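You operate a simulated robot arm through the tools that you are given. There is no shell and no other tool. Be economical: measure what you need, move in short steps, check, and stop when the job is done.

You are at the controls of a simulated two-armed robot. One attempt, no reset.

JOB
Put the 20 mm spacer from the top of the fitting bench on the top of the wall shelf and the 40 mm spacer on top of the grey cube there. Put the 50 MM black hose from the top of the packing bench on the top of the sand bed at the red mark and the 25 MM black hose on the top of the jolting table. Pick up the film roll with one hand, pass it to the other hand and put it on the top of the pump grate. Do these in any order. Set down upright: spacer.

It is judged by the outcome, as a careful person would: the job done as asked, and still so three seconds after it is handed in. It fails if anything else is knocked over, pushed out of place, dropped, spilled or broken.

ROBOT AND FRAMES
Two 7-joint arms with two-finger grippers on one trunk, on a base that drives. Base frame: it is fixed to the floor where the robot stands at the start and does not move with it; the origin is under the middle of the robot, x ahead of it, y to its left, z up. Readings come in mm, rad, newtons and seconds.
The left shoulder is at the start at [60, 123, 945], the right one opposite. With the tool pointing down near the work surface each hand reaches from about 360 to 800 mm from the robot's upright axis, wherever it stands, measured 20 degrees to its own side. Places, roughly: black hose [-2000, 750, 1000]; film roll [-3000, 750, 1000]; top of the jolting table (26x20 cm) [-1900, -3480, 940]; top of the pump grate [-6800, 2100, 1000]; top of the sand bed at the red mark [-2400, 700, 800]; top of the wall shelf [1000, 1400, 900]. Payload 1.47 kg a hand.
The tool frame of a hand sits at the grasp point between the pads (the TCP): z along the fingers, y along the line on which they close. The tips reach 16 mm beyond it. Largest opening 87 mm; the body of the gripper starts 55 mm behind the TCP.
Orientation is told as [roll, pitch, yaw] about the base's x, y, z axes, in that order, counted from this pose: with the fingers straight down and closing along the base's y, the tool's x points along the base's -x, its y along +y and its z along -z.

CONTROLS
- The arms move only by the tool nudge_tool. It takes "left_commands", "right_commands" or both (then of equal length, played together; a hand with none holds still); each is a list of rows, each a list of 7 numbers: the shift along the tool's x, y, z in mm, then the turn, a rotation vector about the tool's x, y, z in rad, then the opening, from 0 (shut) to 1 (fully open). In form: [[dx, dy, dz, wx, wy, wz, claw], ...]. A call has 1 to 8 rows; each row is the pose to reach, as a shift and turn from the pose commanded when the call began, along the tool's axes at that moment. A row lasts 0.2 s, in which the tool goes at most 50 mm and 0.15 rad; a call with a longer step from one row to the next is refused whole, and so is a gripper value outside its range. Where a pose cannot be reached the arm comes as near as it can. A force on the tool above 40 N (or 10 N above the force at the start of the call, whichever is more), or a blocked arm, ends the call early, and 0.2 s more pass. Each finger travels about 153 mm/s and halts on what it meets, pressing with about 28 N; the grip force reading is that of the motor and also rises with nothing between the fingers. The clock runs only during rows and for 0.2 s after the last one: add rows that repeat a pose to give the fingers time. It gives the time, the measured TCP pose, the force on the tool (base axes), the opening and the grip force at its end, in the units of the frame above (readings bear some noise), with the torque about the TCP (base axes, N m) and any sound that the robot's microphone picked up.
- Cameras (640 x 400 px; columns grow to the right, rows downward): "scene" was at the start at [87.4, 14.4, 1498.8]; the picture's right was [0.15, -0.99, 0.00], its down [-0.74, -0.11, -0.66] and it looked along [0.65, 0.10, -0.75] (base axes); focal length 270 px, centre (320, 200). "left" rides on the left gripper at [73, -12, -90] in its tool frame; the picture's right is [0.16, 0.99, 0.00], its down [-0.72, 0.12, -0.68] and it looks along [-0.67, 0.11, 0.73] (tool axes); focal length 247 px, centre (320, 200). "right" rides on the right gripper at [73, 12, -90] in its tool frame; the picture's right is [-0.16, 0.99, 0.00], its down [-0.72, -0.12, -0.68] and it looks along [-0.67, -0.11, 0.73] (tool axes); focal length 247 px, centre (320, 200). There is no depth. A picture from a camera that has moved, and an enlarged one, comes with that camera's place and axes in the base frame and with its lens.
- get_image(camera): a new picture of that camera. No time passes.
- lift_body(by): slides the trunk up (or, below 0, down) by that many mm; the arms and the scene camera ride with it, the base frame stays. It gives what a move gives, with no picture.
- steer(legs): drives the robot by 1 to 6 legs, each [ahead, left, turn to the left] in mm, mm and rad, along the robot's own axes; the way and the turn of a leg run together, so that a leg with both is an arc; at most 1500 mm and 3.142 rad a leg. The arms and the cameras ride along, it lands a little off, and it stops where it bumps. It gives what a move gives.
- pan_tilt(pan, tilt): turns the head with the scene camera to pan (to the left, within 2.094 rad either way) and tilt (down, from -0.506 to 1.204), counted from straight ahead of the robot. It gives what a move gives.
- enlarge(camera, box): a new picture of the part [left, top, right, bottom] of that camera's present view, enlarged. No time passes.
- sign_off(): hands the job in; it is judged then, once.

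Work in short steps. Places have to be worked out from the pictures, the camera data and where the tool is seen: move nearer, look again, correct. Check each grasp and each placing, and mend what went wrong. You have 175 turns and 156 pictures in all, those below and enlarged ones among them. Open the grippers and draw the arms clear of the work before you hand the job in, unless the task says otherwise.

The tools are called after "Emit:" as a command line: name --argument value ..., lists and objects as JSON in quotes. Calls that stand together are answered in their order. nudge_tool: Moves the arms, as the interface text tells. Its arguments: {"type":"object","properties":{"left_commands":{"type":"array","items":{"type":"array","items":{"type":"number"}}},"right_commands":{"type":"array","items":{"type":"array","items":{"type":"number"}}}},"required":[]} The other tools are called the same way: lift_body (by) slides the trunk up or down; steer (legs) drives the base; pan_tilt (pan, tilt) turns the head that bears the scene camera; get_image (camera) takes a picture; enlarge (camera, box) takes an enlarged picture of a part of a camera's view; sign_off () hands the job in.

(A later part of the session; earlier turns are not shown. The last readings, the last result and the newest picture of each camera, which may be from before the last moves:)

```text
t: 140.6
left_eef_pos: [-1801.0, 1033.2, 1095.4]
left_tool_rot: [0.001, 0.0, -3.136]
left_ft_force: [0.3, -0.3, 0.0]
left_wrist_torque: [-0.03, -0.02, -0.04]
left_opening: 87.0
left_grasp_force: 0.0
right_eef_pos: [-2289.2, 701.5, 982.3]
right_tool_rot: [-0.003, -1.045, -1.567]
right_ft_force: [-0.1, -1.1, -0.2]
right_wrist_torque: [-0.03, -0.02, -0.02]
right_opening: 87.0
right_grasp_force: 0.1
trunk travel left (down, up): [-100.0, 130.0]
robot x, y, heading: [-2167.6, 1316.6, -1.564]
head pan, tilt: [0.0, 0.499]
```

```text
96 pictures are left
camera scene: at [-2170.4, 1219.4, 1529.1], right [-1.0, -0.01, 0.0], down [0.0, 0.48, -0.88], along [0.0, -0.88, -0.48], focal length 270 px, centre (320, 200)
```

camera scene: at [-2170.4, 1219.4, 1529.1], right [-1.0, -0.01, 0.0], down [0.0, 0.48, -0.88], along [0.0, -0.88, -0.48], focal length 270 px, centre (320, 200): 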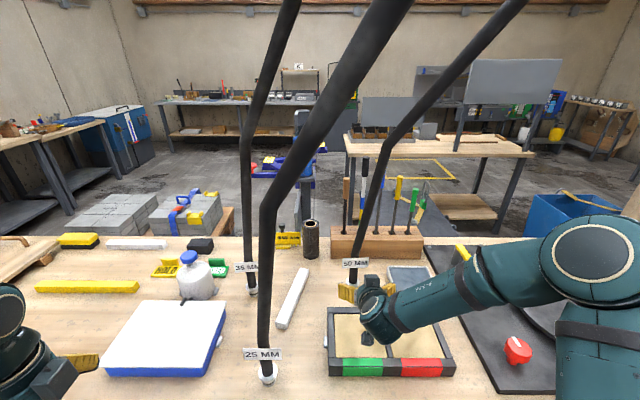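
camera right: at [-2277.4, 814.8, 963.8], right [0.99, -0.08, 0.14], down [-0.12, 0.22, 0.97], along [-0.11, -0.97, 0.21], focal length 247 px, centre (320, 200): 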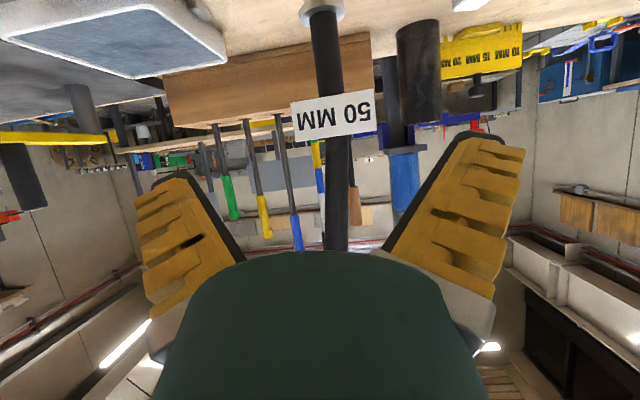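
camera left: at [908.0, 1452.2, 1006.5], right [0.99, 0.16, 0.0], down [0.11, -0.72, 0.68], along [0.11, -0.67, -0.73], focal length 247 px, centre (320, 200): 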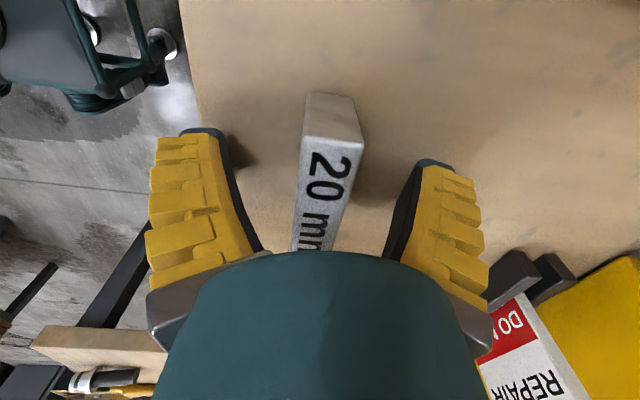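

Hose is centred between the fingers (x≈−2285 at z 985). I advance horizontally to y≈545 and close gently.

Emit:
nudge_tool --right_commands '[[-25, 4, 40, 0, 0, 0, 1], [-49, 4, 80, 0, 0, 0, 1], [-70, 4, 115, 0, 0, 0, 1], [-81, 4, 133, 0, 0, 0, 1], [-81, 4, 133, 0, 0, 0, 1]]'

Emit:
get_image --camera "right"

```text
t: 141.8
left_eef_pos: [-1801.4, 1032.2, 1094.1]
left_tool_rot: [-0.001, -0.001, -3.137]
left_ft_force: [0.7, -0.3, -0.6]
left_wrist_torque: [-0.04, 0.02, -0.02]
left_opening: 86.9
left_grasp_force: 0.1
right_eef_pos: [-2286.6, 545.4, 987.1]
right_tool_rot: [-0.002, -1.044, -1.567]
right_ft_force: [-0.1, 0.2, 0.3]
right_wrist_torque: [-0.01, -0.01, 0.01]
right_opening: 86.9
right_grasp_force: 0.0
trunk travel left (down, up): [-100.0, 130.0]
robot x, y, heading: [-2171.3, 1321.4, -1.565]
head pan, tilt: [0.0, 0.499]
```

```text
95 pictures are left
camera right: at [-2275.5, 658.2, 968.6], right [0.99, -0.08, 0.14], down [-0.12, 0.22, 0.97], along [-0.1, -0.97, 0.21], focal length 247 px, centre (320, 200)
```

right: 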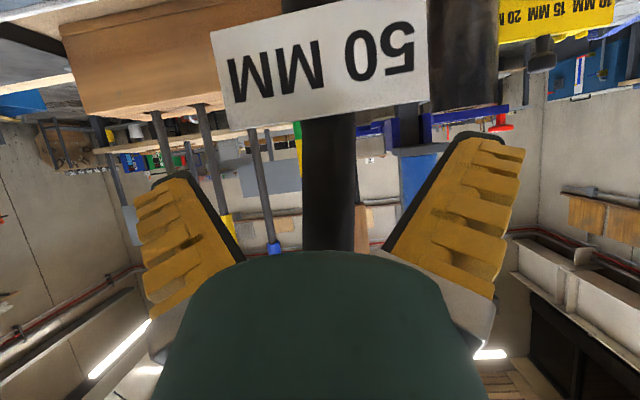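

The hose is between the fingers. I close on it.

Emit:
nudge_tool --right_commands '[[0, 0, 0, 0, 0, 0, 0.5], [0, 0, 0, 0, 0, 0, 0.2], [0, 0, 0, 0, 0, 0, 0], [0, 0, 0, 0, 0, 0, 0], [0, 0, 0, 0, 0, 0, 0]]'

Emit:
get_image --camera "right"

```text
t: 143.0
left_eef_pos: [-1801.2, 1032.5, 1095.1]
left_tool_rot: [-0.001, 0.0, -3.135]
left_ft_force: [-1.0, -0.2, 0.2]
left_wrist_torque: [-0.03, 0.01, 0.0]
left_opening: 87.0
left_grasp_force: 0.1
right_eef_pos: [-2287.2, 545.3, 986.2]
right_tool_rot: [-0.002, -1.044, -1.567]
right_ft_force: [-0.2, -0.1, -0.1]
right_wrist_torque: [-0.04, -0.03, 0.0]
right_opening: 0.0
right_grasp_force: 27.7
trunk travel left (down, up): [-100.0, 130.0]
robot x, y, heading: [-2167.0, 1320.1, -1.567]
head pan, tilt: [0.0, 0.499]
```

```text
94 pictures are left
camera right: at [-2275.6, 658.4, 968.5], right [0.99, -0.08, 0.14], down [-0.12, 0.22, 0.97], along [-0.11, -0.97, 0.21], focal length 247 px, centre (320, 200)
```

right: 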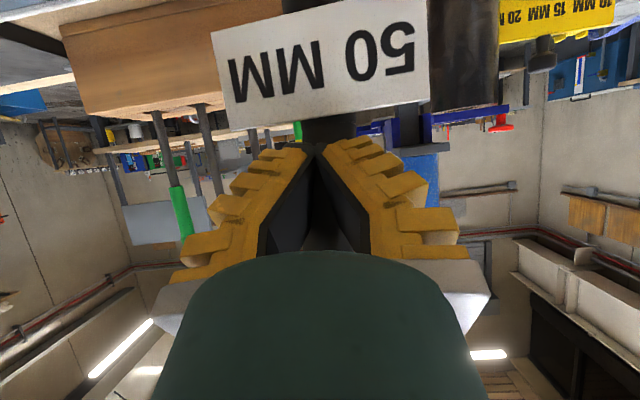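

The fingers closed in front of the hose – it's further in. I open, advance 35 mm and close again.

Emit:
nudge_tool --right_commands '[[0, 0, 0, 0, 0, 0, 0.6], [0, 0, 0, 0, 0, 0, 1], [-10, 2, 17, 0, 0, 0, 1], [-18, 2, 30, 0, 0, 0, 1], [-18, 2, 30, 0, 0, 0, 0.4], [-18, 2, 30, 0, 0, 0, 0], [-18, 2, 30, 0, 0, 0, 0], [-18, 2, 30, 0, 0, 0, 0]]'

Emit:
get_image --camera "right"

```text
t: 144.8
left_eef_pos: [-1801.6, 1031.4, 1094.5]
left_tool_rot: [-0.002, 0.0, -3.135]
left_ft_force: [0.8, -0.4, -0.4]
left_wrist_torque: [-0.01, 0.02, 0.0]
left_opening: 86.8
left_grasp_force: 0.0
right_eef_pos: [-2284.8, 512.0, 987.2]
right_tool_rot: [0.001, -1.045, -1.568]
right_ft_force: [-0.9, -1.0, 0.3]
right_wrist_torque: [-0.01, 0.02, 0.0]
right_opening: 0.0
right_grasp_force: 27.4
trunk travel left (down, up): [-100.0, 130.0]
robot x, y, heading: [-2170.5, 1317.6, -1.564]
head pan, tilt: [0.0, 0.499]
```

```text
93 pictures are left
camera right: at [-2272.9, 623.5, 970.0], right [0.99, -0.08, 0.14], down [-0.12, 0.22, 0.97], along [-0.11, -0.97, 0.21], focal length 247 px, centre (320, 200)
```

right: 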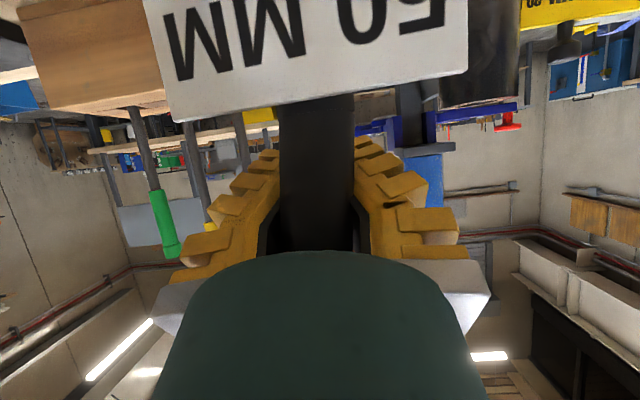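

The fingers passed through the drawn hose – only its lower end piece can be solid. I open, back out, and zoom on the end fitting.

Emit:
nudge_tool --right_commands '[[0, 0, 0, 0, 0, 0, 0.6], [0, 0, 0, 0, 0, 0, 1], [25, 0, -42, 0, 0, 0, 1], [50, 0, -84, 0, 0, 0, 1], [75, 0, -126, 0, 0, 0, 1], [100, 0, -168, 0, 0, 0, 1]]'

Emit:
enlarge --camera "scene" --box '[310, 240, 390, 300]'

```text
t: 146.2
left_eef_pos: [-1801.5, 1031.8, 1093.7]
left_tool_rot: [-0.001, -0.001, -3.135]
left_ft_force: [-0.6, -0.2, 0.7]
left_wrist_torque: [-0.02, 0.01, -0.03]
left_opening: 87.1
left_grasp_force: 0.1
right_eef_pos: [-2283.6, 707.9, 987.5]
right_tool_rot: [0.0, -1.043, -1.57]
right_ft_force: [0.3, 0.0, 0.0]
right_wrist_torque: [0.02, -0.01, 0.0]
right_opening: 87.1
right_grasp_force: 0.1
trunk travel left (down, up): [-100.0, 130.0]
robot x, y, heading: [-2167.9, 1316.7, -1.566]
head pan, tilt: [0.0, 0.499]
```

```text
6.67 times, centred on (350, 270) of scene
camera zoom: at [-2170.6, 1219.3, 1529.1], right [-1.0, -0.01, 0.0], down [0.0, 0.48, -0.88], along [0.0, -0.88, -0.48], focal length 1804 px, centre (120, -267)
```

zoom: 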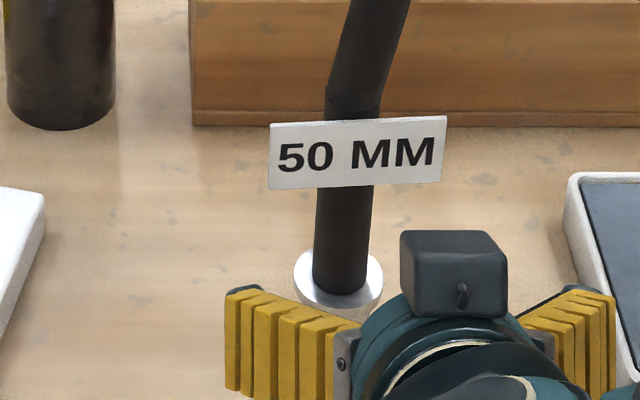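

The solid end piece runs from the flange (z≈840) to about z 960. I tip the hand to 45° and go for z≈885, between flange and tag.

Emit:
nudge_tool --right_commands '[[9, 1, 28, 0, 0.1, 0, 1], [18, 2, 56, 0, 0.18, 0, 1], [27, 3, 84, 0, 0.26, 0, 1], [36, 3, 111, 0, 0.26, 0, 1], [36, 3, 111, 0, 0.26, 0, 1]]'

Emit:
nudge_tool --right_commands '[[-18, 0, 24, 0, 0, 0, 1], [-36, 0, 50, 0, 0, 0, 1], [-52, 0, 73, 0, 0, 0, 1], [-52, 0, 73, 0, 0, 0, 1]]'

Emit:
get_image --camera "right"

Emit:
get_image --camera "scene"

```text
t: 147.4
left_eef_pos: [-1801.6, 1033.6, 1093.4]
left_tool_rot: [-0.003, 0.0, -3.138]
left_ft_force: [0.5, 1.0, -0.9]
left_wrist_torque: [-0.01, -0.05, -0.01]
left_opening: 87.1
left_grasp_force: 0.0
right_eef_pos: [-2279.9, 627.0, 901.0]
right_tool_rot: [-0.002, -0.784, -1.566]
right_ft_force: [0.1, -0.4, 0.6]
right_wrist_torque: [0.04, -0.02, -0.02]
right_opening: 86.9
right_grasp_force: 0.1
trunk travel left (down, up): [-100.0, 130.0]
robot x, y, heading: [-2170.9, 1317.4, -1.565]
head pan, tilt: [0.0, 0.499]
```

```text
t: 148.4
left_eef_pos: [-1802.3, 1031.9, 1094.7]
left_tool_rot: [-0.002, -0.001, -3.136]
left_ft_force: [-0.6, -0.7, 0.1]
left_wrist_torque: [0.02, -0.02, 0.0]
left_opening: 87.1
left_grasp_force: 0.1
right_eef_pos: [-2281.2, 538.4, 885.1]
right_tool_rot: [0.0, -0.784, -1.569]
right_ft_force: [-0.4, 0.3, -0.9]
right_wrist_torque: [-0.02, 0.01, 0.02]
right_opening: 86.9
right_grasp_force: 0.0
trunk travel left (down, up): [-100.0, 130.0]
robot x, y, heading: [-2167.0, 1317.0, -1.565]
head pan, tilt: [0.0, 0.499]
```

```text
91 pictures are left
camera right: at [-2270.3, 651.8, 896.5], right [0.99, -0.11, 0.11], down [-0.12, -0.03, 0.99], along [-0.11, -0.99, -0.05], focal length 247 px, centre (320, 200)
```

right: 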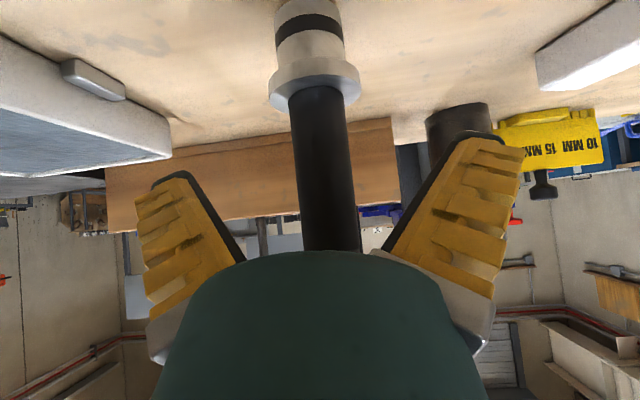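

```text
90 pictures are left
camera scene: at [-2170.6, 1218.8, 1529.0], right [-1.0, -0.01, 0.0], down [0.0, 0.48, -0.88], along [0.0, -0.88, -0.48], focal length 270 px, centre (320, 200)
```

scene: 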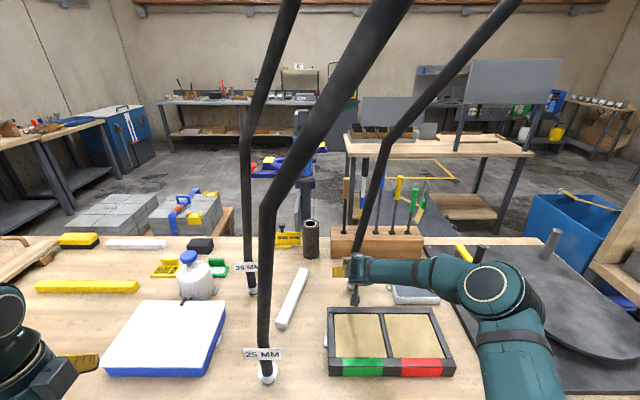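

The flange is at ≈[-2279,532,833] and the hose body lies between the fingers, ~8 mm further in. I advance 10 mm and close.

Emit:
nudge_tool --right_commands '[[-7, 0, 7, 0, 0, 0, 1], [-7, 0, 7, 0, 0, 0, 0.5], [-7, 0, 7, 0, 0, 0, 0.1], [-7, 0, 7, 0, 0, 0, 0], [-7, 0, 7, 0, 0, 0, 0], [-7, 0, 7, 0, 0, 0, 0]]'

Emit:
get_image --camera "right"

```text
t: 149.8
left_eef_pos: [-1801.7, 1033.2, 1094.0]
left_tool_rot: [-0.001, 0.0, -3.135]
left_ft_force: [0.3, -1.1, -0.2]
left_wrist_torque: [-0.04, 0.01, 0.02]
left_opening: 87.1
left_grasp_force: 0.1
right_eef_pos: [-2281.0, 527.1, 886.0]
right_tool_rot: [-0.003, -0.784, -1.568]
right_ft_force: [-0.8, 1.7, 2.7]
right_wrist_torque: [0.02, 0.07, -0.02]
right_opening: 21.4
right_grasp_force: 28.1
trunk travel left (down, up): [-100.0, 130.0]
robot x, y, heading: [-2168.7, 1316.3, -1.566]
head pan, tilt: [0.0, 0.499]
```

```text
89 pictures are left
camera right: at [-2270.4, 642.5, 897.3], right [0.99, -0.11, 0.11], down [-0.11, -0.03, 0.99], along [-0.11, -0.99, -0.04], focal length 247 px, centre (320, 200)
```

right: 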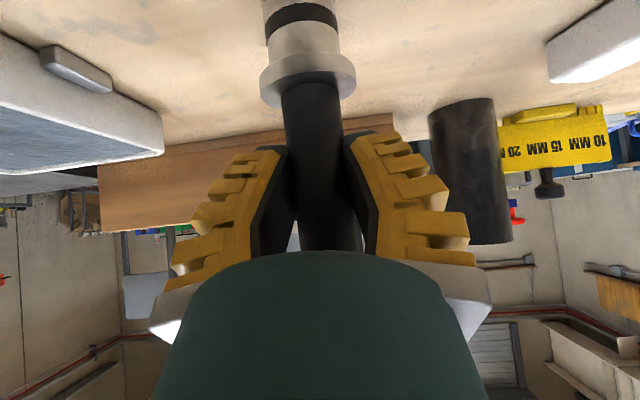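

Gripped solidly (21 mm). I lift it straight up 60 mm in small steps and see how the hose follows.

Emit:
nudge_tool --right_commands '[[-4, 0, -4, 0, 0, 0, 0], [-12, 0, -12, 0, 0, 0, 0], [-24, 0, -24, 0, 0, 0, 0], [-36, 0, -36, 0, 0, 0, 0], [-42, 0, -42, 0, 0, 0, 0], [-42, 0, -42, 0, 0, 0, 0]]'

Emit:
get_image --camera "scene"

Emit:
get_image --camera "right"

```text
t: 151.2
left_eef_pos: [-1802.0, 1032.1, 1094.2]
left_tool_rot: [-0.002, -0.001, -3.136]
left_ft_force: [-0.4, -0.3, 0.7]
left_wrist_torque: [0.03, 0.01, 0.02]
left_opening: 87.2
left_grasp_force: 0.1
right_eef_pos: [-2282.3, 529.6, 945.0]
right_tool_rot: [-0.001, -0.782, -1.567]
right_ft_force: [-0.5, -0.2, -3.3]
right_wrist_torque: [0.03, 0.02, 0.0]
right_opening: 21.2
right_grasp_force: 27.9
trunk travel left (down, up): [-100.0, 130.0]
robot x, y, heading: [-2173.2, 1315.4, -1.572]
head pan, tilt: [0.0, 0.499]
```

```text
88 pictures are left
camera scene: at [-2170.5, 1218.2, 1529.0], right [-1.0, -0.01, 0.0], down [0.0, 0.48, -0.88], along [0.0, -0.88, -0.48], focal length 270 px, centre (320, 200)
```

scene: 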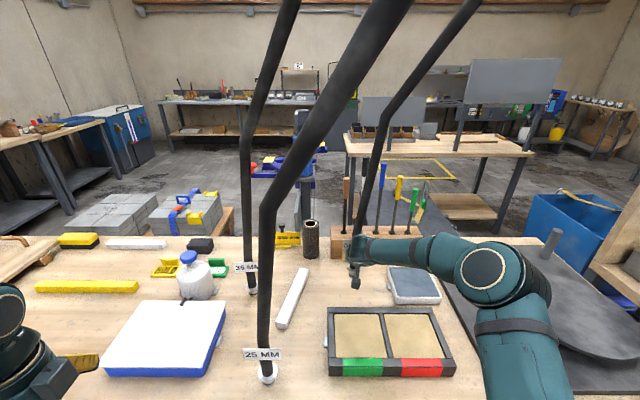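

```text
87 pictures are left
camera right: at [-2270.1, 642.3, 955.7], right [0.99, -0.11, 0.11], down [-0.12, -0.03, 0.99], along [-0.11, -0.99, -0.05], focal length 247 px, centre (320, 200)
```

right: 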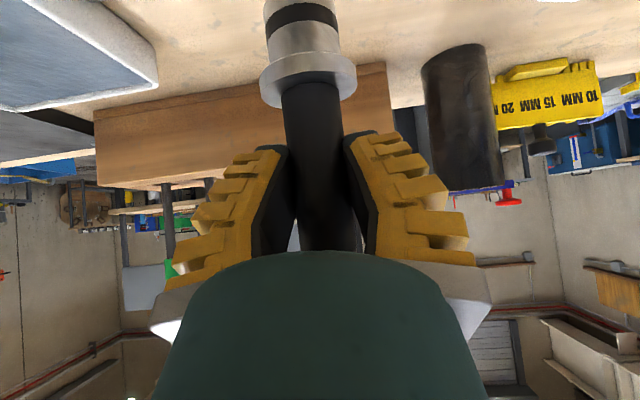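

Lifted freely (≈3 N, no pull). I raise a bit more, move back over the tray and then across to the red compartment centre ≈[-2425,734].

Emit:
nudge_tool --right_commands '[[-28, 0, -28, 0, 0, 0, 0], [6, 0, -62, 0, 0, 0, 0], [40, 0, -96, 0, 0, 0, 0], [74, 0, -130, 0, 0, 0, 0], [108, 0, -164, 0, 0, 0, 0], [112, -48, -168, 0, 0, 0, 0], [114, -96, -170, 0, 0, 0, 0], [116, -143, -172, 0, 0, 0, 0]]'

Emit:
get_image --camera "scene"

Emit:
get_image --camera "right"

```text
t: 153.0
left_eef_pos: [-1802.8, 1032.7, 1094.8]
left_tool_rot: [-0.003, 0.002, -3.137]
left_ft_force: [-0.4, 0.7, -0.6]
left_wrist_torque: [0.0, -0.03, 0.02]
left_opening: 87.0
left_grasp_force: 0.0
right_eef_pos: [-2425.4, 731.9, 984.1]
right_tool_rot: [0.0, -0.783, -1.569]
right_ft_force: [0.0, -0.7, -2.6]
right_wrist_torque: [-0.02, -0.02, 0.01]
right_opening: 21.4
right_grasp_force: 28.3
trunk travel left (down, up): [-100.0, 130.0]
robot x, y, heading: [-2172.6, 1316.2, -1.558]
head pan, tilt: [0.0, 0.499]
```

```text
86 pictures are left
camera scene: at [-2172.1, 1218.6, 1529.0], right [-1.0, -0.01, 0.0], down [0.0, 0.48, -0.88], along [0.01, -0.88, -0.48], focal length 270 px, centre (320, 200)
```

scene: 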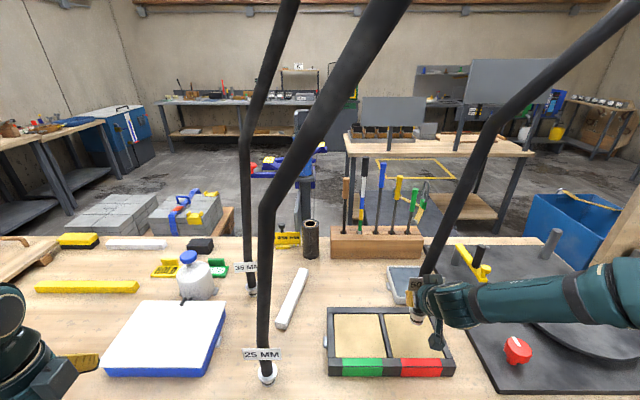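

```text
85 pictures are left
camera right: at [-2414.7, 846.1, 996.4], right [0.99, -0.11, 0.11], down [-0.12, -0.03, 0.99], along [-0.1, -0.99, -0.05], focal length 247 px, centre (320, 200)
```

right: 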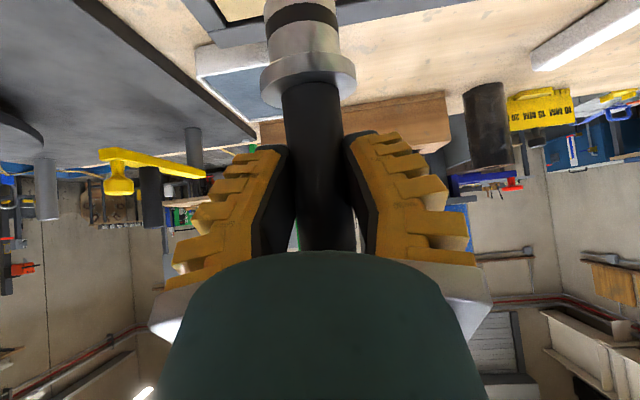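

Above the red compartment. I lower to TCP z≈925 and look.

Emit:
nudge_tool --right_commands '[[18, 0, 18, 0, 0, 0, 0], [34, 0, 34, 0, 0, 0, 0], [42, 0, 42, 0, 0, 0, 0], [42, 0, 42, 0, 0, 0, 0]]'

Emit:
enlarge --camera "scene" --box '[320, 240, 480, 390]'

```text
t: 154.0
left_eef_pos: [-1801.3, 1032.5, 1093.4]
left_tool_rot: [-0.001, 0.001, -3.135]
left_ft_force: [0.1, 0.3, -0.2]
left_wrist_torque: [0.01, -0.01, -0.01]
left_opening: 86.9
left_grasp_force: 0.1
right_eef_pos: [-2424.3, 732.5, 925.0]
right_tool_rot: [-0.003, -0.784, -1.565]
right_ft_force: [1.5, -1.1, 6.9]
right_wrist_torque: [-0.28, -0.11, 0.0]
right_opening: 21.6
right_grasp_force: 27.8
trunk travel left (down, up): [-100.0, 130.0]
robot x, y, heading: [-2169.8, 1319.1, -1.562]
head pan, tilt: [0.0, 0.499]
```

```text
2.67 times, centred on (400, 315) of scene
camera zoom: at [-2169.9, 1218.9, 1529.1], right [-1.0, -0.01, 0.0], down [0.0, 0.48, -0.88], along [0.0, -0.88, -0.48], focal length 721 px, centre (107, -107)
```

zoom: 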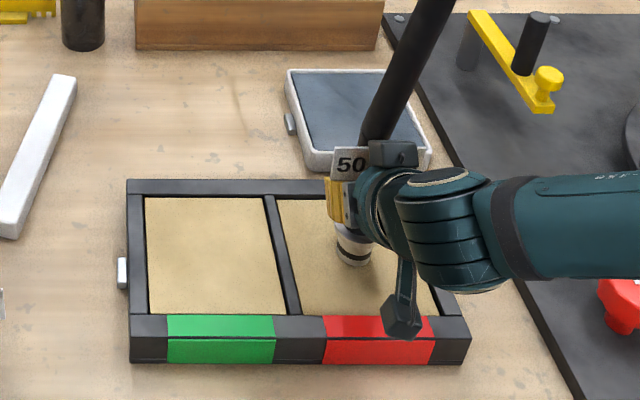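

Contact (≈+10 N change) with the end standing in the red-marked compartment. I open the fingers and back out horizontally.

Emit:
nudge_tool --right_commands '[[0, 0, 0, 0, 0, 0, 0.35], [0, 0, 0, 0, 0, 0, 0.6], [0, 0, 0, 0, 0, 0, 1], [0, 0, 0, 0, 0, 0, 1], [8, 0, -16, 0, 0, 0, 1], [34, 0, -44, 0, 0, 0, 1], [64, 0, -78, 0, 0, 0, 1], [80, 0, -110, 0, 0, 0, 1]]'

Emit:
get_image --camera "scene"

Emit:
get_image --camera "right"

```text
t: 155.8
left_eef_pos: [-1801.1, 1033.4, 1093.8]
left_tool_rot: [-0.002, 0.002, -3.136]
left_ft_force: [0.2, -0.2, -0.7]
left_wrist_torque: [0.01, 0.0, -0.04]
left_opening: 86.9
left_grasp_force: 0.1
right_eef_pos: [-2425.7, 857.9, 947.3]
right_tool_rot: [0.001, -0.782, -1.567]
right_ft_force: [0.9, -0.7, 0.2]
right_wrist_torque: [0.0, 0.03, 0.0]
right_opening: 87.0
right_grasp_force: 0.1
right hand out of reach, approached as far as the arm can: row 8
trunk travel left (down, up): [-100.0, 130.0]
robot x, y, heading: [-2173.0, 1319.1, -1.563]
head pan, tilt: [0.0, 0.499]
```

```text
83 pictures are left
camera scene: at [-2170.0, 1218.7, 1529.0], right [-1.0, -0.01, 0.0], down [0.0, 0.48, -0.88], along [0.0, -0.88, -0.48], focal length 270 px, centre (320, 200)
```

scene: 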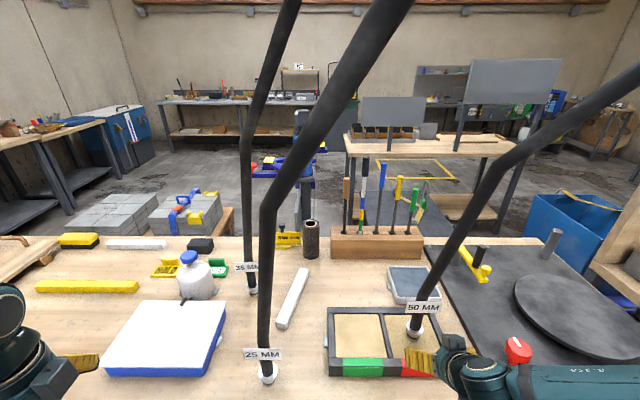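

```text
82 pictures are left
camera right: at [-2415.4, 972.2, 959.0], right [0.99, -0.11, 0.11], down [-0.12, -0.03, 0.99], along [-0.1, -0.99, -0.05], focal length 247 px, centre (320, 200)
```

right: 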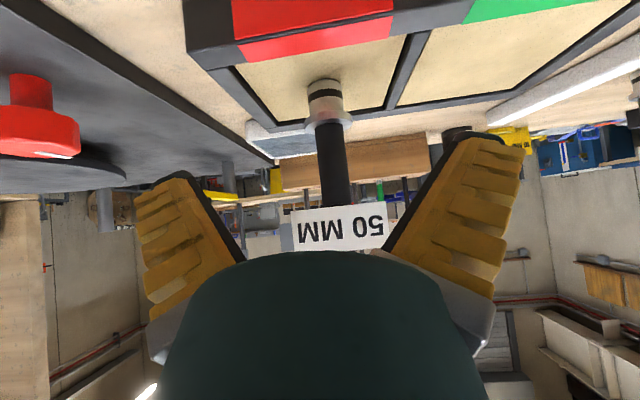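

The 50 MM hose stands in the red-marked compartment. Next the film roll: I raise the right hand slightly, back off, and strafe west to it.

Emit:
steer --legs '[[-300, 0, 0], [0, -900, 0]]'

Emit:
get_image --camera "scene"

```text
t: 165.7
left_eef_pos: [-2697.5, 1327.1, 1092.4]
left_tool_rot: [-0.001, 0.0, -3.125]
left_ft_force: [0.4, 0.2, -1.0]
left_wrist_torque: [0.02, -0.02, 0.03]
left_opening: 86.9
left_grasp_force: 0.0
right_eef_pos: [-3320.7, 1144.8, 946.8]
right_tool_rot: [-0.002, -0.782, -1.555]
right_ft_force: [0.6, 0.5, -1.0]
right_wrist_torque: [0.02, 0.01, 0.0]
right_opening: 87.2
right_grasp_force: 0.1
trunk travel left (down, up): [-100.0, 130.0]
robot x, y, heading: [-3065.9, 1602.6, -1.556]
head pan, tilt: [0.0, 0.499]
```

```text
81 pictures are left
camera scene: at [-3067.9, 1508.6, 1529.0], right [-1.0, -0.02, 0.0], down [-0.01, 0.48, -0.88], along [0.02, -0.88, -0.48], focal length 270 px, centre (320, 200)
```

scene: 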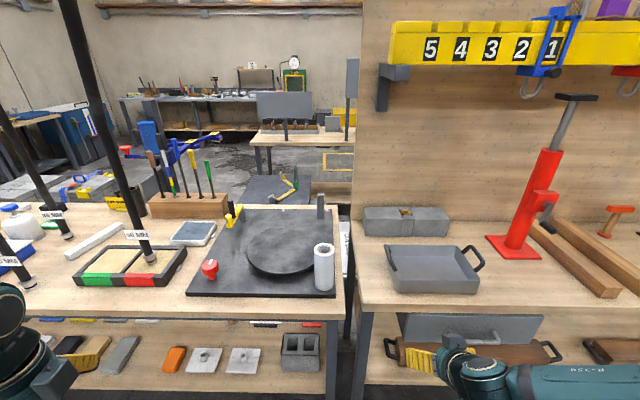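

I see the roll standing on the black wrapping plate's near right corner. I zoom in on it.

Emit:
enlarge --camera "scene" --box '[200, 190, 360, 310]'

```text
3.33 times, centred on (280, 250) of scene
camera zoom: at [-3067.9, 1508.6, 1529.0], right [-1.0, -0.02, 0.0], down [-0.01, 0.48, -0.88], along [0.02, -0.88, -0.48], focal length 902 px, centre (453, 33)
```

zoom: 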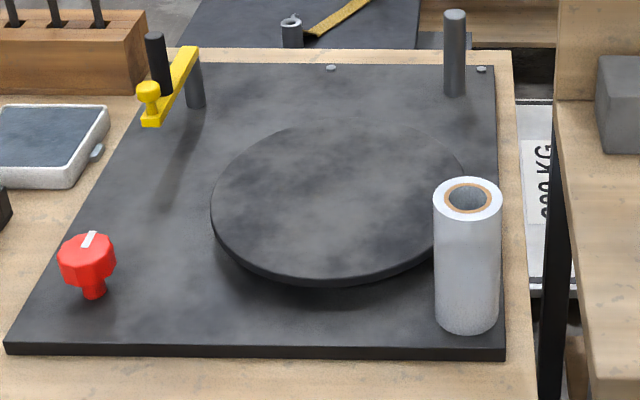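

Roll: centre ≈[-3064,825], standing from z≈830 to ≈973, Ø≈62 mm. I straighten the right hand to point down while raising it, then drive so the roll lies ahead-right.

Emit:
nudge_tool --right_commands '[[-20, 0, -20, 0, 0.13, 0, 1], [-40, 0, -40, 0, 0.26, 0, 1], [-60, 0, -60, 0, 0.39, 0, 1], [-80, 0, -80, 0, 0.52, 0, 1], [-100, 0, -100, 0, 0.65, 0, 1], [-113, 0, -113, 0, 0.782, 0, 1], [-113, 0, -113, 0, 0.782, 0, 1]]'

Emit:
steer --legs '[[0, 150, -0.014], [265, 0, 0]]'

Emit:
get_image --camera "right"

Emit:
get_image --camera "scene"

```text
t: 167.3
left_eef_pos: [-2696.8, 1328.2, 1094.1]
left_tool_rot: [-0.002, 0.0, -3.124]
left_ft_force: [-0.2, 0.0, -1.0]
left_wrist_torque: [-0.02, 0.01, -0.01]
left_opening: 87.1
left_grasp_force: 0.1
right_eef_pos: [-3319.7, 1143.5, 1106.8]
right_tool_rot: [0.0, 0.001, -1.555]
right_ft_force: [-0.9, 0.3, 0.7]
right_wrist_torque: [0.03, -0.01, 0.02]
right_opening: 86.8
right_grasp_force: 0.0
trunk travel left (down, up): [-100.0, 130.0]
robot x, y, heading: [-3069.9, 1605.9, -1.553]
head pan, tilt: [0.0, 0.499]
```

```text
t: 170.8
left_eef_pos: [-2550.0, 1056.6, 1093.1]
left_tool_rot: [-0.002, -0.001, -3.14]
left_ft_force: [0.2, -0.1, 0.1]
left_wrist_torque: [0.04, 0.0, 0.0]
left_opening: 86.9
left_grasp_force: 0.0
right_eef_pos: [-3176.3, 883.5, 1106.6]
right_tool_rot: [0.0, 0.0, -1.572]
right_ft_force: [-0.3, -0.3, -0.2]
right_wrist_torque: [0.0, -0.03, 0.0]
right_opening: 86.9
right_grasp_force: 0.0
trunk travel left (down, up): [-100.0, 130.0]
robot x, y, heading: [-2916.3, 1343.2, -1.568]
head pan, tilt: [0.0, 0.499]
```

```text
79 pictures are left
camera right: at [-3164.7, 955.4, 1195.6], right [0.99, -0.16, 0.0], down [-0.12, -0.72, 0.68], along [-0.11, -0.67, -0.73], focal length 247 px, centre (320, 200)
```

right: 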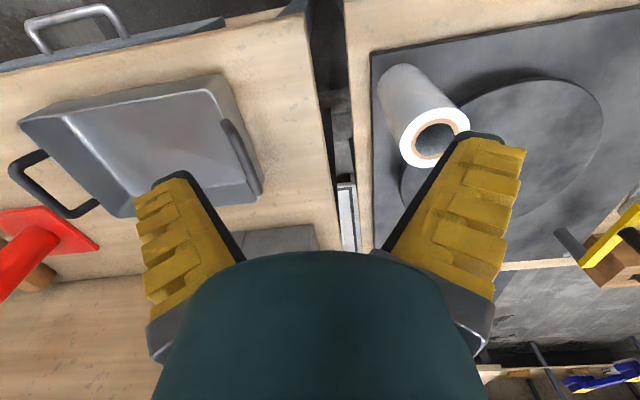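

```text
78 pictures are left
camera scene: at [-2917.7, 1243.8, 1528.9], right [-1.0, 0.0, 0.0], down [0.0, 0.48, -0.88], along [0.0, -0.88, -0.48], focal length 270 px, centre (320, 200)
```

scene: 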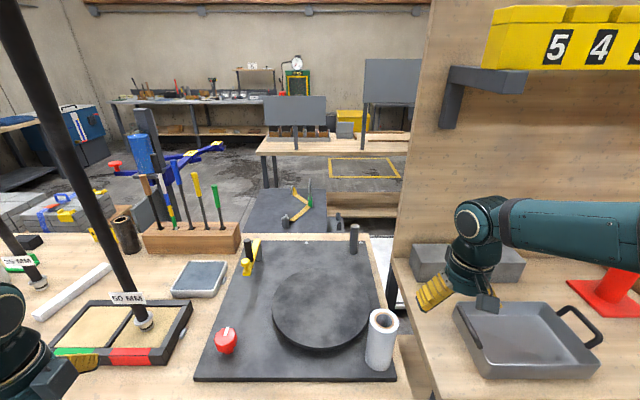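

Two-view fix: roll top centre [-3072,816,976]. I move the right hand above it, then look before lowering.

Emit:
nudge_tool --right_commands '[[-22, 35, 10, 0, 0, 0, 1], [-45, 70, 25, 0, 0, 0, 1], [-67, 104, 45, 0, 0, 0, 1], [-67, 104, 66, 0, 0, 0, 1], [-67, 104, 66, 0, 0, 0, 1]]'

Emit:
get_image --camera "right"

```text
t: 172.0
left_eef_pos: [-2548.9, 1057.7, 1094.6]
left_tool_rot: [-0.003, 0.001, -3.14]
left_ft_force: [0.6, -0.3, 0.0]
left_wrist_torque: [0.02, 0.0, 0.01]
left_opening: 87.2
left_grasp_force: 0.1
right_eef_pos: [-3073.3, 816.4, 1039.7]
right_tool_rot: [-0.002, 0.0, -1.571]
right_ft_force: [0.6, 0.1, -0.2]
right_wrist_torque: [0.03, 0.01, -0.01]
right_opening: 86.8
right_grasp_force: 0.1
trunk travel left (down, up): [-100.0, 130.0]
robot x, y, heading: [-2917.3, 1342.9, -1.569]
head pan, tilt: [0.0, 0.499]
```

```text
77 pictures are left
camera right: at [-3061.7, 888.6, 1129.7], right [0.99, -0.16, 0.0], down [-0.12, -0.72, 0.68], along [-0.11, -0.67, -0.73], focal length 247 px, centre (320, 200)
```

right: 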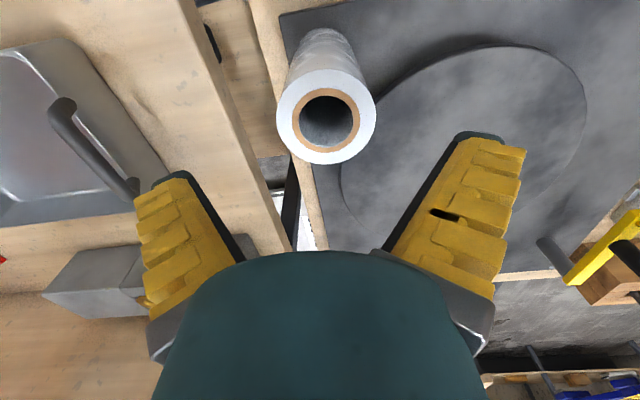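

Centre at about [-3069,819], Ø64. I correct 4 mm, lower to TCP z≈940 and close fully.

Emit:
nudge_tool --right_commands '[[3, 4, 30, 0, 0, 0, 1], [3, 4, 65, 0, 0, 0, 1], [3, 4, 98, 0, 0, 0, 1], [3, 4, 98, 0, 0, 0, 1], [3, 4, 98, 0, 0, 0, 0.5], [3, 4, 98, 0, 0, 0, 0], [3, 4, 98, 0, 0, 0, 0], [3, 4, 98, 0, 0, 0, 0]]'

Emit:
get_image --camera "right"

```text
t: 173.8
left_eef_pos: [-2548.5, 1058.8, 1094.6]
left_tool_rot: [0.0, 0.002, -3.14]
left_ft_force: [-0.1, -0.6, 0.4]
left_wrist_torque: [0.0, 0.0, 0.01]
left_opening: 86.7
left_grasp_force: 0.0
right_eef_pos: [-3070.7, 819.9, 944.6]
right_tool_rot: [-0.002, -0.004, -1.571]
right_ft_force: [-2.5, -4.7, 20.3]
right_wrist_torque: [0.03, 0.2, 0.02]
right_opening: 70.1
right_grasp_force: 27.7
trunk travel left (down, up): [-100.0, 130.0]
robot x, y, heading: [-2916.4, 1347.2, -1.57]
head pan, tilt: [0.0, 0.499]
```

```text
76 pictures are left
camera right: at [-3057.4, 890.8, 1034.3], right [0.99, -0.16, 0.0], down [-0.12, -0.72, 0.68], along [-0.11, -0.67, -0.73], focal length 247 px, centre (320, 200)
```

right: 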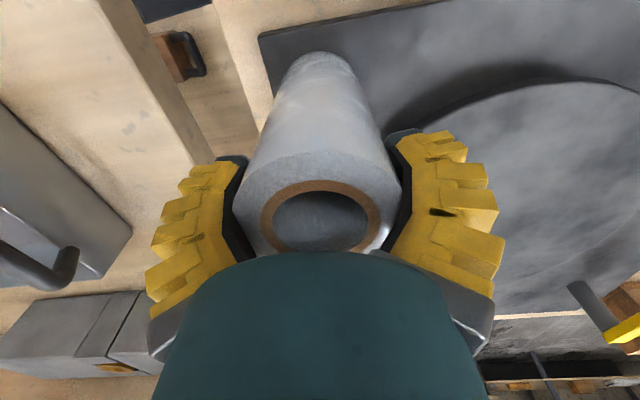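

Closed at 70 mm, with a push-down reaction from the inclined pads. I test with a very slow small lift.

Emit:
nudge_tool --right_commands '[[0, 0, -3, 0, 0, 0, 0], [0, 0, -6, 0, 0, 0, 0], [0, 0, -10, 0, 0, 0, 0], [0, 0, -15, 0, 0, 0, 0], [0, 0, -15, 0, 0, 0, 0]]'

Emit:
get_image --camera "right"

```text
t: 175.0
left_eef_pos: [-2549.3, 1058.0, 1093.9]
left_tool_rot: [-0.001, 0.002, -3.138]
left_ft_force: [-0.2, 0.5, 0.5]
left_wrist_torque: [0.0, 0.01, 0.0]
left_opening: 87.0
left_grasp_force: 0.0
right_eef_pos: [-3068.4, 820.6, 956.6]
right_tool_rot: [0.0, 0.001, -1.573]
right_ft_force: [0.0, -0.3, -2.5]
right_wrist_torque: [-0.03, 0.01, 0.02]
right_opening: 70.3
right_grasp_force: 28.3
trunk travel left (down, up): [-100.0, 130.0]
robot x, y, heading: [-2915.9, 1343.0, -1.565]
head pan, tilt: [0.0, 0.499]
```

```text
75 pictures are left
camera right: at [-3057.3, 891.9, 1046.9], right [0.99, -0.16, 0.0], down [-0.12, -0.72, 0.68], along [-0.11, -0.67, -0.73], focal length 247 px, centre (320, 200)
```

right: 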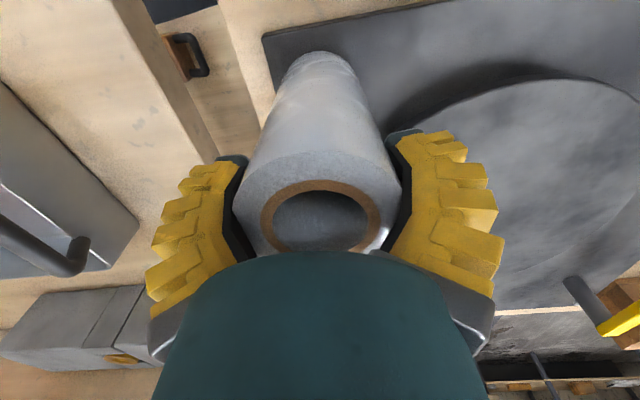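

The roll hangs in the grip. I carry it slowly up and to the middle in front of the robot for the hand-over, while turning the left hand.

Emit:
nudge_tool --right_commands '[[0, 0, -25, 0, 0, 0, 0], [0, 0, -50, 0, 0, 0, 0], [5, 15, -75, 0, 0, 0, 0], [12, 40, -95, 0, 0, 0, 0], [20, 68, -110, 0, 0, 0, 0], [28, 96, -118, 0, 0, 0, 0], [35, 124, -118, 0, 0, 0, 0], [40, 150, -118, 0, 0, 0, 0]]' --left_commands '[[0, 0, 0, 0, 0, -0.1, 1], [0, 0, 0, 0, 0, -0.2, 1], [0, 0, 0, 0, 0, -0.3, 1], [0, 0, 0, 0, 0, -0.4, 1], [0, 0, 0, 0, 0, -0.5, 1], [0, 0, 0, 0, 0, -0.6, 1], [0, 0, 0, 0, 0, -0.7, 1], [0, 0, 0, 0, 0, -0.7, 1]]'

Emit:
nudge_tool --left_commands '[[0, 0, 0, 0, -0.14, 0, 1], [0, 0, 0, 0, -0.28, 0, 1], [0, 0, 0, 0, -0.42, 0, 1], [0, 0, 0, 0, -0.56, 0, 1], [0, 0, 0, 0, -0.7, 0, 1], [0, 0, 0, 0, -0.84, 0, 1], [0, 0, 0, 0, -0.98, 0, 1], [0, 0, 0, 0, -1.047, 0, 1]]'

Emit:
get_image --camera "scene"

Emit:
get_image --camera "right"

```text
t: 176.8
left_eef_pos: [-2548.5, 1057.5, 1093.7]
left_tool_rot: [-0.003, -0.001, -2.438]
left_ft_force: [-0.1, 0.1, 0.3]
left_wrist_torque: [0.02, -0.02, -0.04]
left_opening: 87.0
left_grasp_force: 0.1
right_eef_pos: [-2917.5, 863.0, 1077.7]
right_tool_rot: [-0.002, 0.0, -1.574]
right_ft_force: [-0.1, 0.2, -3.5]
right_wrist_torque: [0.03, 0.01, -0.02]
right_opening: 70.0
right_grasp_force: 28.3
trunk travel left (down, up): [-100.0, 130.0]
robot x, y, heading: [-2915.2, 1342.4, -1.569]
head pan, tilt: [0.0, 0.499]
```

```text
t: 178.6
left_eef_pos: [-2549.9, 1055.9, 1094.1]
left_tool_rot: [-0.003, -1.046, -2.439]
left_ft_force: [-0.1, -0.3, 0.8]
left_wrist_torque: [-0.05, -0.01, 0.01]
left_opening: 87.1
left_grasp_force: 0.0
right_eef_pos: [-2918.2, 860.8, 1076.9]
right_tool_rot: [0.0, -0.002, -1.571]
right_ft_force: [0.6, 0.5, -4.1]
right_wrist_torque: [-0.02, 0.02, -0.01]
right_opening: 69.9
right_grasp_force: 27.5
trunk travel left (down, up): [-100.0, 130.0]
robot x, y, heading: [-2917.8, 1341.5, -1.568]
head pan, tilt: [0.0, 0.499]
```

```text
74 pictures are left
camera scene: at [-2917.6, 1244.7, 1529.0], right [-1.0, 0.0, 0.0], down [0.0, 0.48, -0.88], along [0.0, -0.88, -0.48], focal length 270 px, centre (320, 200)
```

scene: 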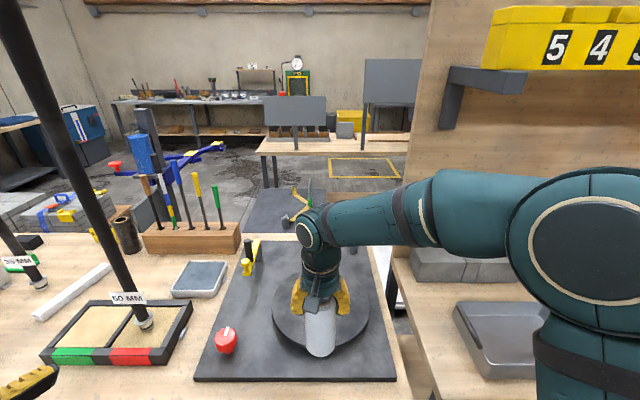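

```text
73 pictures are left
camera right: at [-2906.4, 933.1, 1166.6], right [0.99, -0.16, 0.0], down [-0.12, -0.72, 0.68], along [-0.11, -0.67, -0.73], focal length 247 px, centre (320, 200)
```

right: 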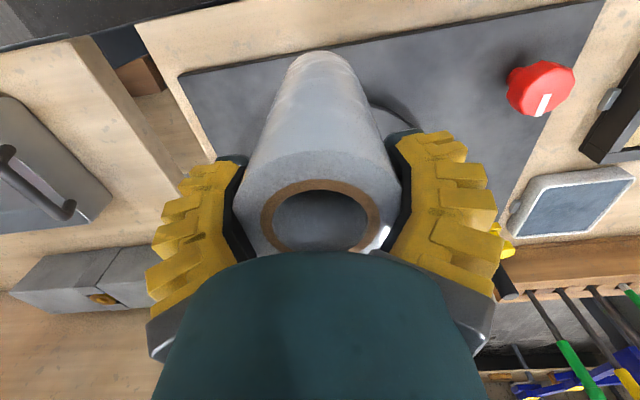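

Right hand holds it at [-2918,861]; roll bottom ≈962. I bring the tipped left hand to a standoff 130 mm from the roll's lower part (z≈1005).

Emit:
nudge_tool --left_commands '[[-9, -13, 41, 0, 0, 0, 1], [-18, -25, 81, 0, 0, 0, 1], [-27, -38, 122, 0, 0, 0, 1], [-35, -51, 162, 0, 0, 0, 1], [-44, -64, 203, 0, 0, 0, 1], [-53, -76, 243, 0, 0, 0, 1], [-62, -89, 284, 0, 0, 0, 1], [-62, -89, 284, 0, 0, 0, 1]]'

Emit:
get_image --camera "left"

Emit:
get_image --camera "scene"

```text
t: 180.4
left_eef_pos: [-2810.0, 907.9, 1001.9]
left_tool_rot: [-0.004, -1.045, -2.437]
left_ft_force: [-1.0, 0.3, -0.5]
left_wrist_torque: [0.01, 0.01, -0.02]
left_opening: 86.8
left_grasp_force: 0.1
left hand out of reach, approached as far as the arm can: row 3, 4, 5, 6, 7, 8
right_eef_pos: [-2918.4, 862.0, 1076.7]
right_tool_rot: [0.0, -0.001, -1.57]
right_ft_force: [-0.6, -0.4, -3.0]
right_wrist_torque: [-0.02, -0.04, 0.0]
right_opening: 69.9
right_grasp_force: 27.5
trunk travel left (down, up): [-100.0, 130.0]
robot x, y, heading: [-2917.0, 1339.7, -1.568]
head pan, tilt: [0.0, 0.499]
```

```text
72 pictures are left
camera left: at [-2730.7, 990.6, 983.2], right [0.7, -0.7, -0.14], down [0.25, 0.06, 0.97], along [-0.67, -0.71, 0.21], focal length 247 px, centre (320, 200)
```

left: 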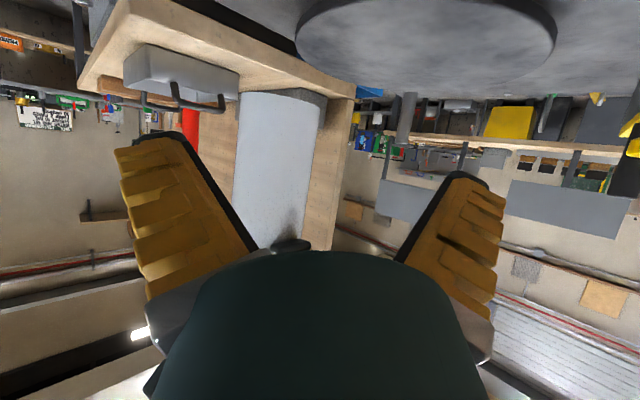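

```text
71 pictures are left
camera scene: at [-2917.3, 1245.6, 1529.1], right [-1.0, 0.0, 0.0], down [0.0, 0.48, -0.88], along [0.0, -0.88, -0.48], focal length 270 px, centre (320, 200)
```

scene: 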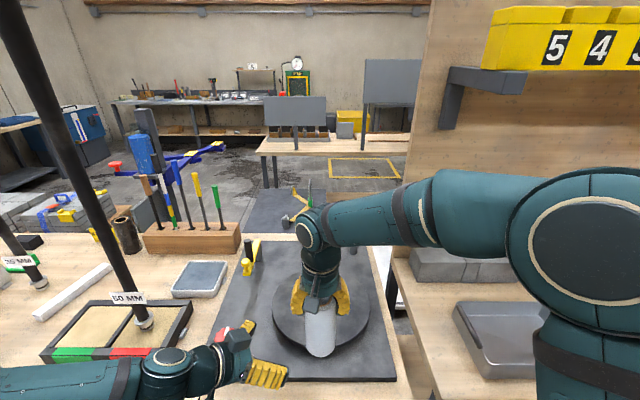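

The left arm stops short on that line, so I shift the roll with the right hand instead (38 mm forward, 9 mm left) onto the left hand's approach line.

Emit:
nudge_tool --right_commands '[[-13, 3, 0, 0, 0, 0, 0], [-26, 6, 0, 0, 0, 0, 0], [-37, 9, 0, 0, 0, 0, 0], [-37, 9, 0, 0, 0, 0, 0]]'

Emit:
nudge_tool --left_commands '[[0, 0, 0, 0, 0, 0, 1], [0, 0, 0, 0, 0, 0, 1]]'

Emit:
get_image --camera "left"

```text
t: 181.4
left_eef_pos: [-2810.3, 907.9, 1000.9]
left_tool_rot: [-0.003, -1.045, -2.438]
left_ft_force: [0.0, -0.3, 0.1]
left_wrist_torque: [-0.03, 0.02, 0.03]
left_opening: 87.2
left_grasp_force: 0.1
right_eef_pos: [-2910.2, 824.4, 1075.3]
right_tool_rot: [-0.001, 0.002, -1.571]
right_ft_force: [-0.2, 0.5, -3.8]
right_wrist_torque: [0.01, 0.01, 0.01]
right_opening: 69.6
right_grasp_force: 27.9
trunk travel left (down, up): [-100.0, 130.0]
robot x, y, heading: [-2919.7, 1344.2, -1.571]
head pan, tilt: [0.0, 0.499]
```

```text
t: 182.0
left_eef_pos: [-2810.3, 907.2, 1001.4]
left_tool_rot: [-0.004, -1.045, -2.437]
left_ft_force: [-0.1, -0.8, 0.0]
left_wrist_torque: [0.01, 0.0, -0.01]
left_opening: 86.8
left_grasp_force: 0.1
right_eef_pos: [-2909.3, 822.7, 1076.3]
right_tool_rot: [0.0, 0.0, -1.571]
right_ft_force: [-0.8, 0.2, -3.8]
right_wrist_torque: [0.06, -0.01, -0.01]
right_opening: 70.1
right_grasp_force: 27.7
trunk travel left (down, up): [-100.0, 130.0]
robot x, y, heading: [-2917.1, 1344.8, -1.57]
head pan, tilt: [0.0, 0.499]
```

```text
70 pictures are left
camera left: at [-2730.7, 989.8, 983.3], right [0.7, -0.7, -0.14], down [0.25, 0.06, 0.97], along [-0.67, -0.71, 0.21], focal length 247 px, centre (320, 200)
```

left: 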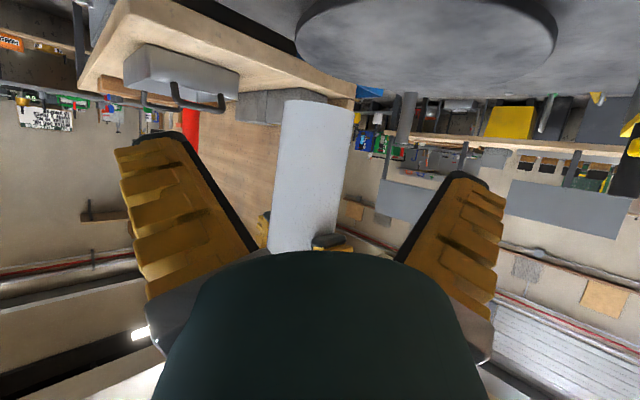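

Roll is centred between the left fingers. I advance half-way first to check the arm follows.

Emit:
nudge_tool --left_commands '[[-15, 0, 26, 0, 0, 0, 1], [-30, 0, 52, 0, 0, 0, 1], [-30, 0, 52, 0, 0, 0, 1]]'

Emit:
get_image --camera "left"

```text
t: 182.8
left_eef_pos: [-2857.4, 869.8, 1001.8]
left_tool_rot: [-0.002, -1.045, -2.44]
left_ft_force: [-1.2, 0.1, 0.3]
left_wrist_torque: [0.0, -0.05, -0.06]
left_opening: 87.2
left_grasp_force: 0.0
right_eef_pos: [-2908.4, 824.2, 1076.3]
right_tool_rot: [0.001, 0.0, -1.57]
right_ft_force: [0.2, 0.4, -3.4]
right_wrist_torque: [0.02, 0.03, 0.0]
right_opening: 69.8
right_grasp_force: 28.2
trunk travel left (down, up): [-100.0, 130.0]
robot x, y, heading: [-2914.5, 1342.9, -1.572]
head pan, tilt: [0.0, 0.499]
```

```text
69 pictures are left
camera left: at [-2777.7, 951.5, 983.9], right [0.7, -0.7, -0.14], down [0.25, 0.06, 0.97], along [-0.67, -0.71, 0.21], focal length 247 px, centre (320, 200)
```

left: 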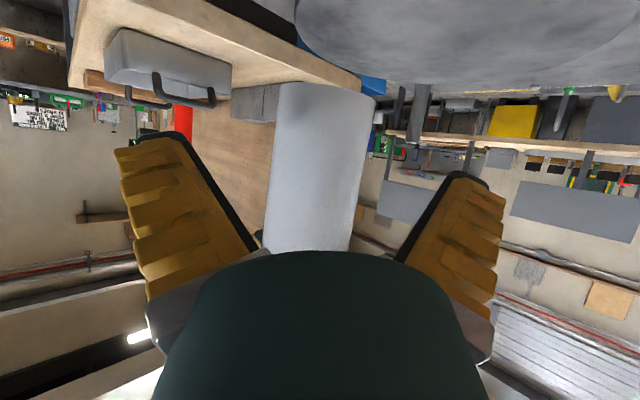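

Following well. I advance the rest so the left TCP sits at the roll axis, slightly lower, then close.

Emit:
nudge_tool --left_commands '[[-11, 0, 21, 0, 0, 0, 1], [-22, 1, 42, 0, 0, 0, 1], [-31, 1, 62, 0, 0, 0, 1], [-31, 1, 62, 0, 0, 0, 1], [-31, 1, 62, 0, 0, 0, 0.6], [-31, 1, 62, 0, 0, 0, 0.3], [-31, 1, 62, 0, 0, 0, 0], [-31, 1, 62, 0, 0, 0, 0]]'

Emit:
get_image --camera "left"

Emit:
get_image --camera "right"

```text
t: 183.6
left_eef_pos: [-2907.8, 827.0, 999.3]
left_tool_rot: [-0.009, -1.046, -2.435]
left_ft_force: [0.7, 1.4, 0.7]
left_wrist_torque: [-0.11, 0.06, 0.05]
left_opening: 86.9
left_grasp_force: 0.1
right_eef_pos: [-2918.6, 816.2, 1074.8]
right_tool_rot: [-0.008, -0.009, -1.587]
right_ft_force: [-0.6, -0.9, -4.6]
right_wrist_torque: [-0.01, 0.01, -0.05]
right_opening: 69.7
right_grasp_force: 27.6
trunk travel left (down, up): [-100.0, 130.0]
robot x, y, heading: [-2918.0, 1344.4, -1.568]
head pan, tilt: [0.0, 0.499]
stopped in row 4 (right hand): the force on the tool passed its limit at 50 N (the readings are from after the stop); the commanded pose is now the measured one
```

```text
68 pictures are left
camera left: at [-2827.5, 909.1, 980.5], right [0.7, -0.7, -0.14], down [0.25, 0.05, 0.97], along [-0.67, -0.71, 0.21], focal length 247 px, centre (320, 200)
```

left: 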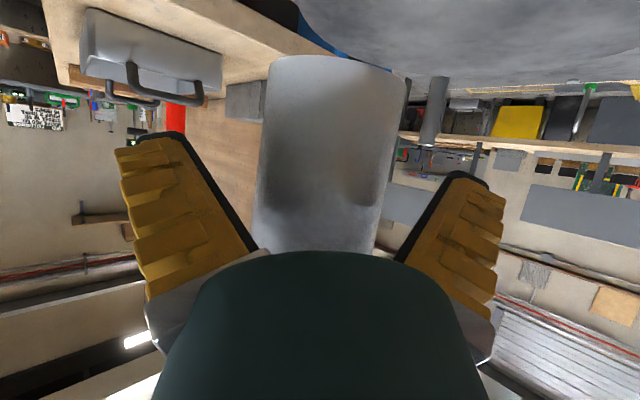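

```text
67 pictures are left
camera right: at [-2905.2, 889.7, 1163.3], right [0.98, -0.17, -0.01], down [-0.12, -0.72, 0.69], along [-0.12, -0.68, -0.73], focal length 247 px, centre (320, 200)
```

right: 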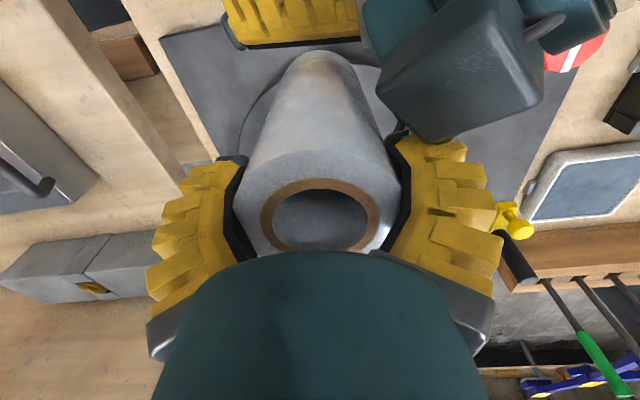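

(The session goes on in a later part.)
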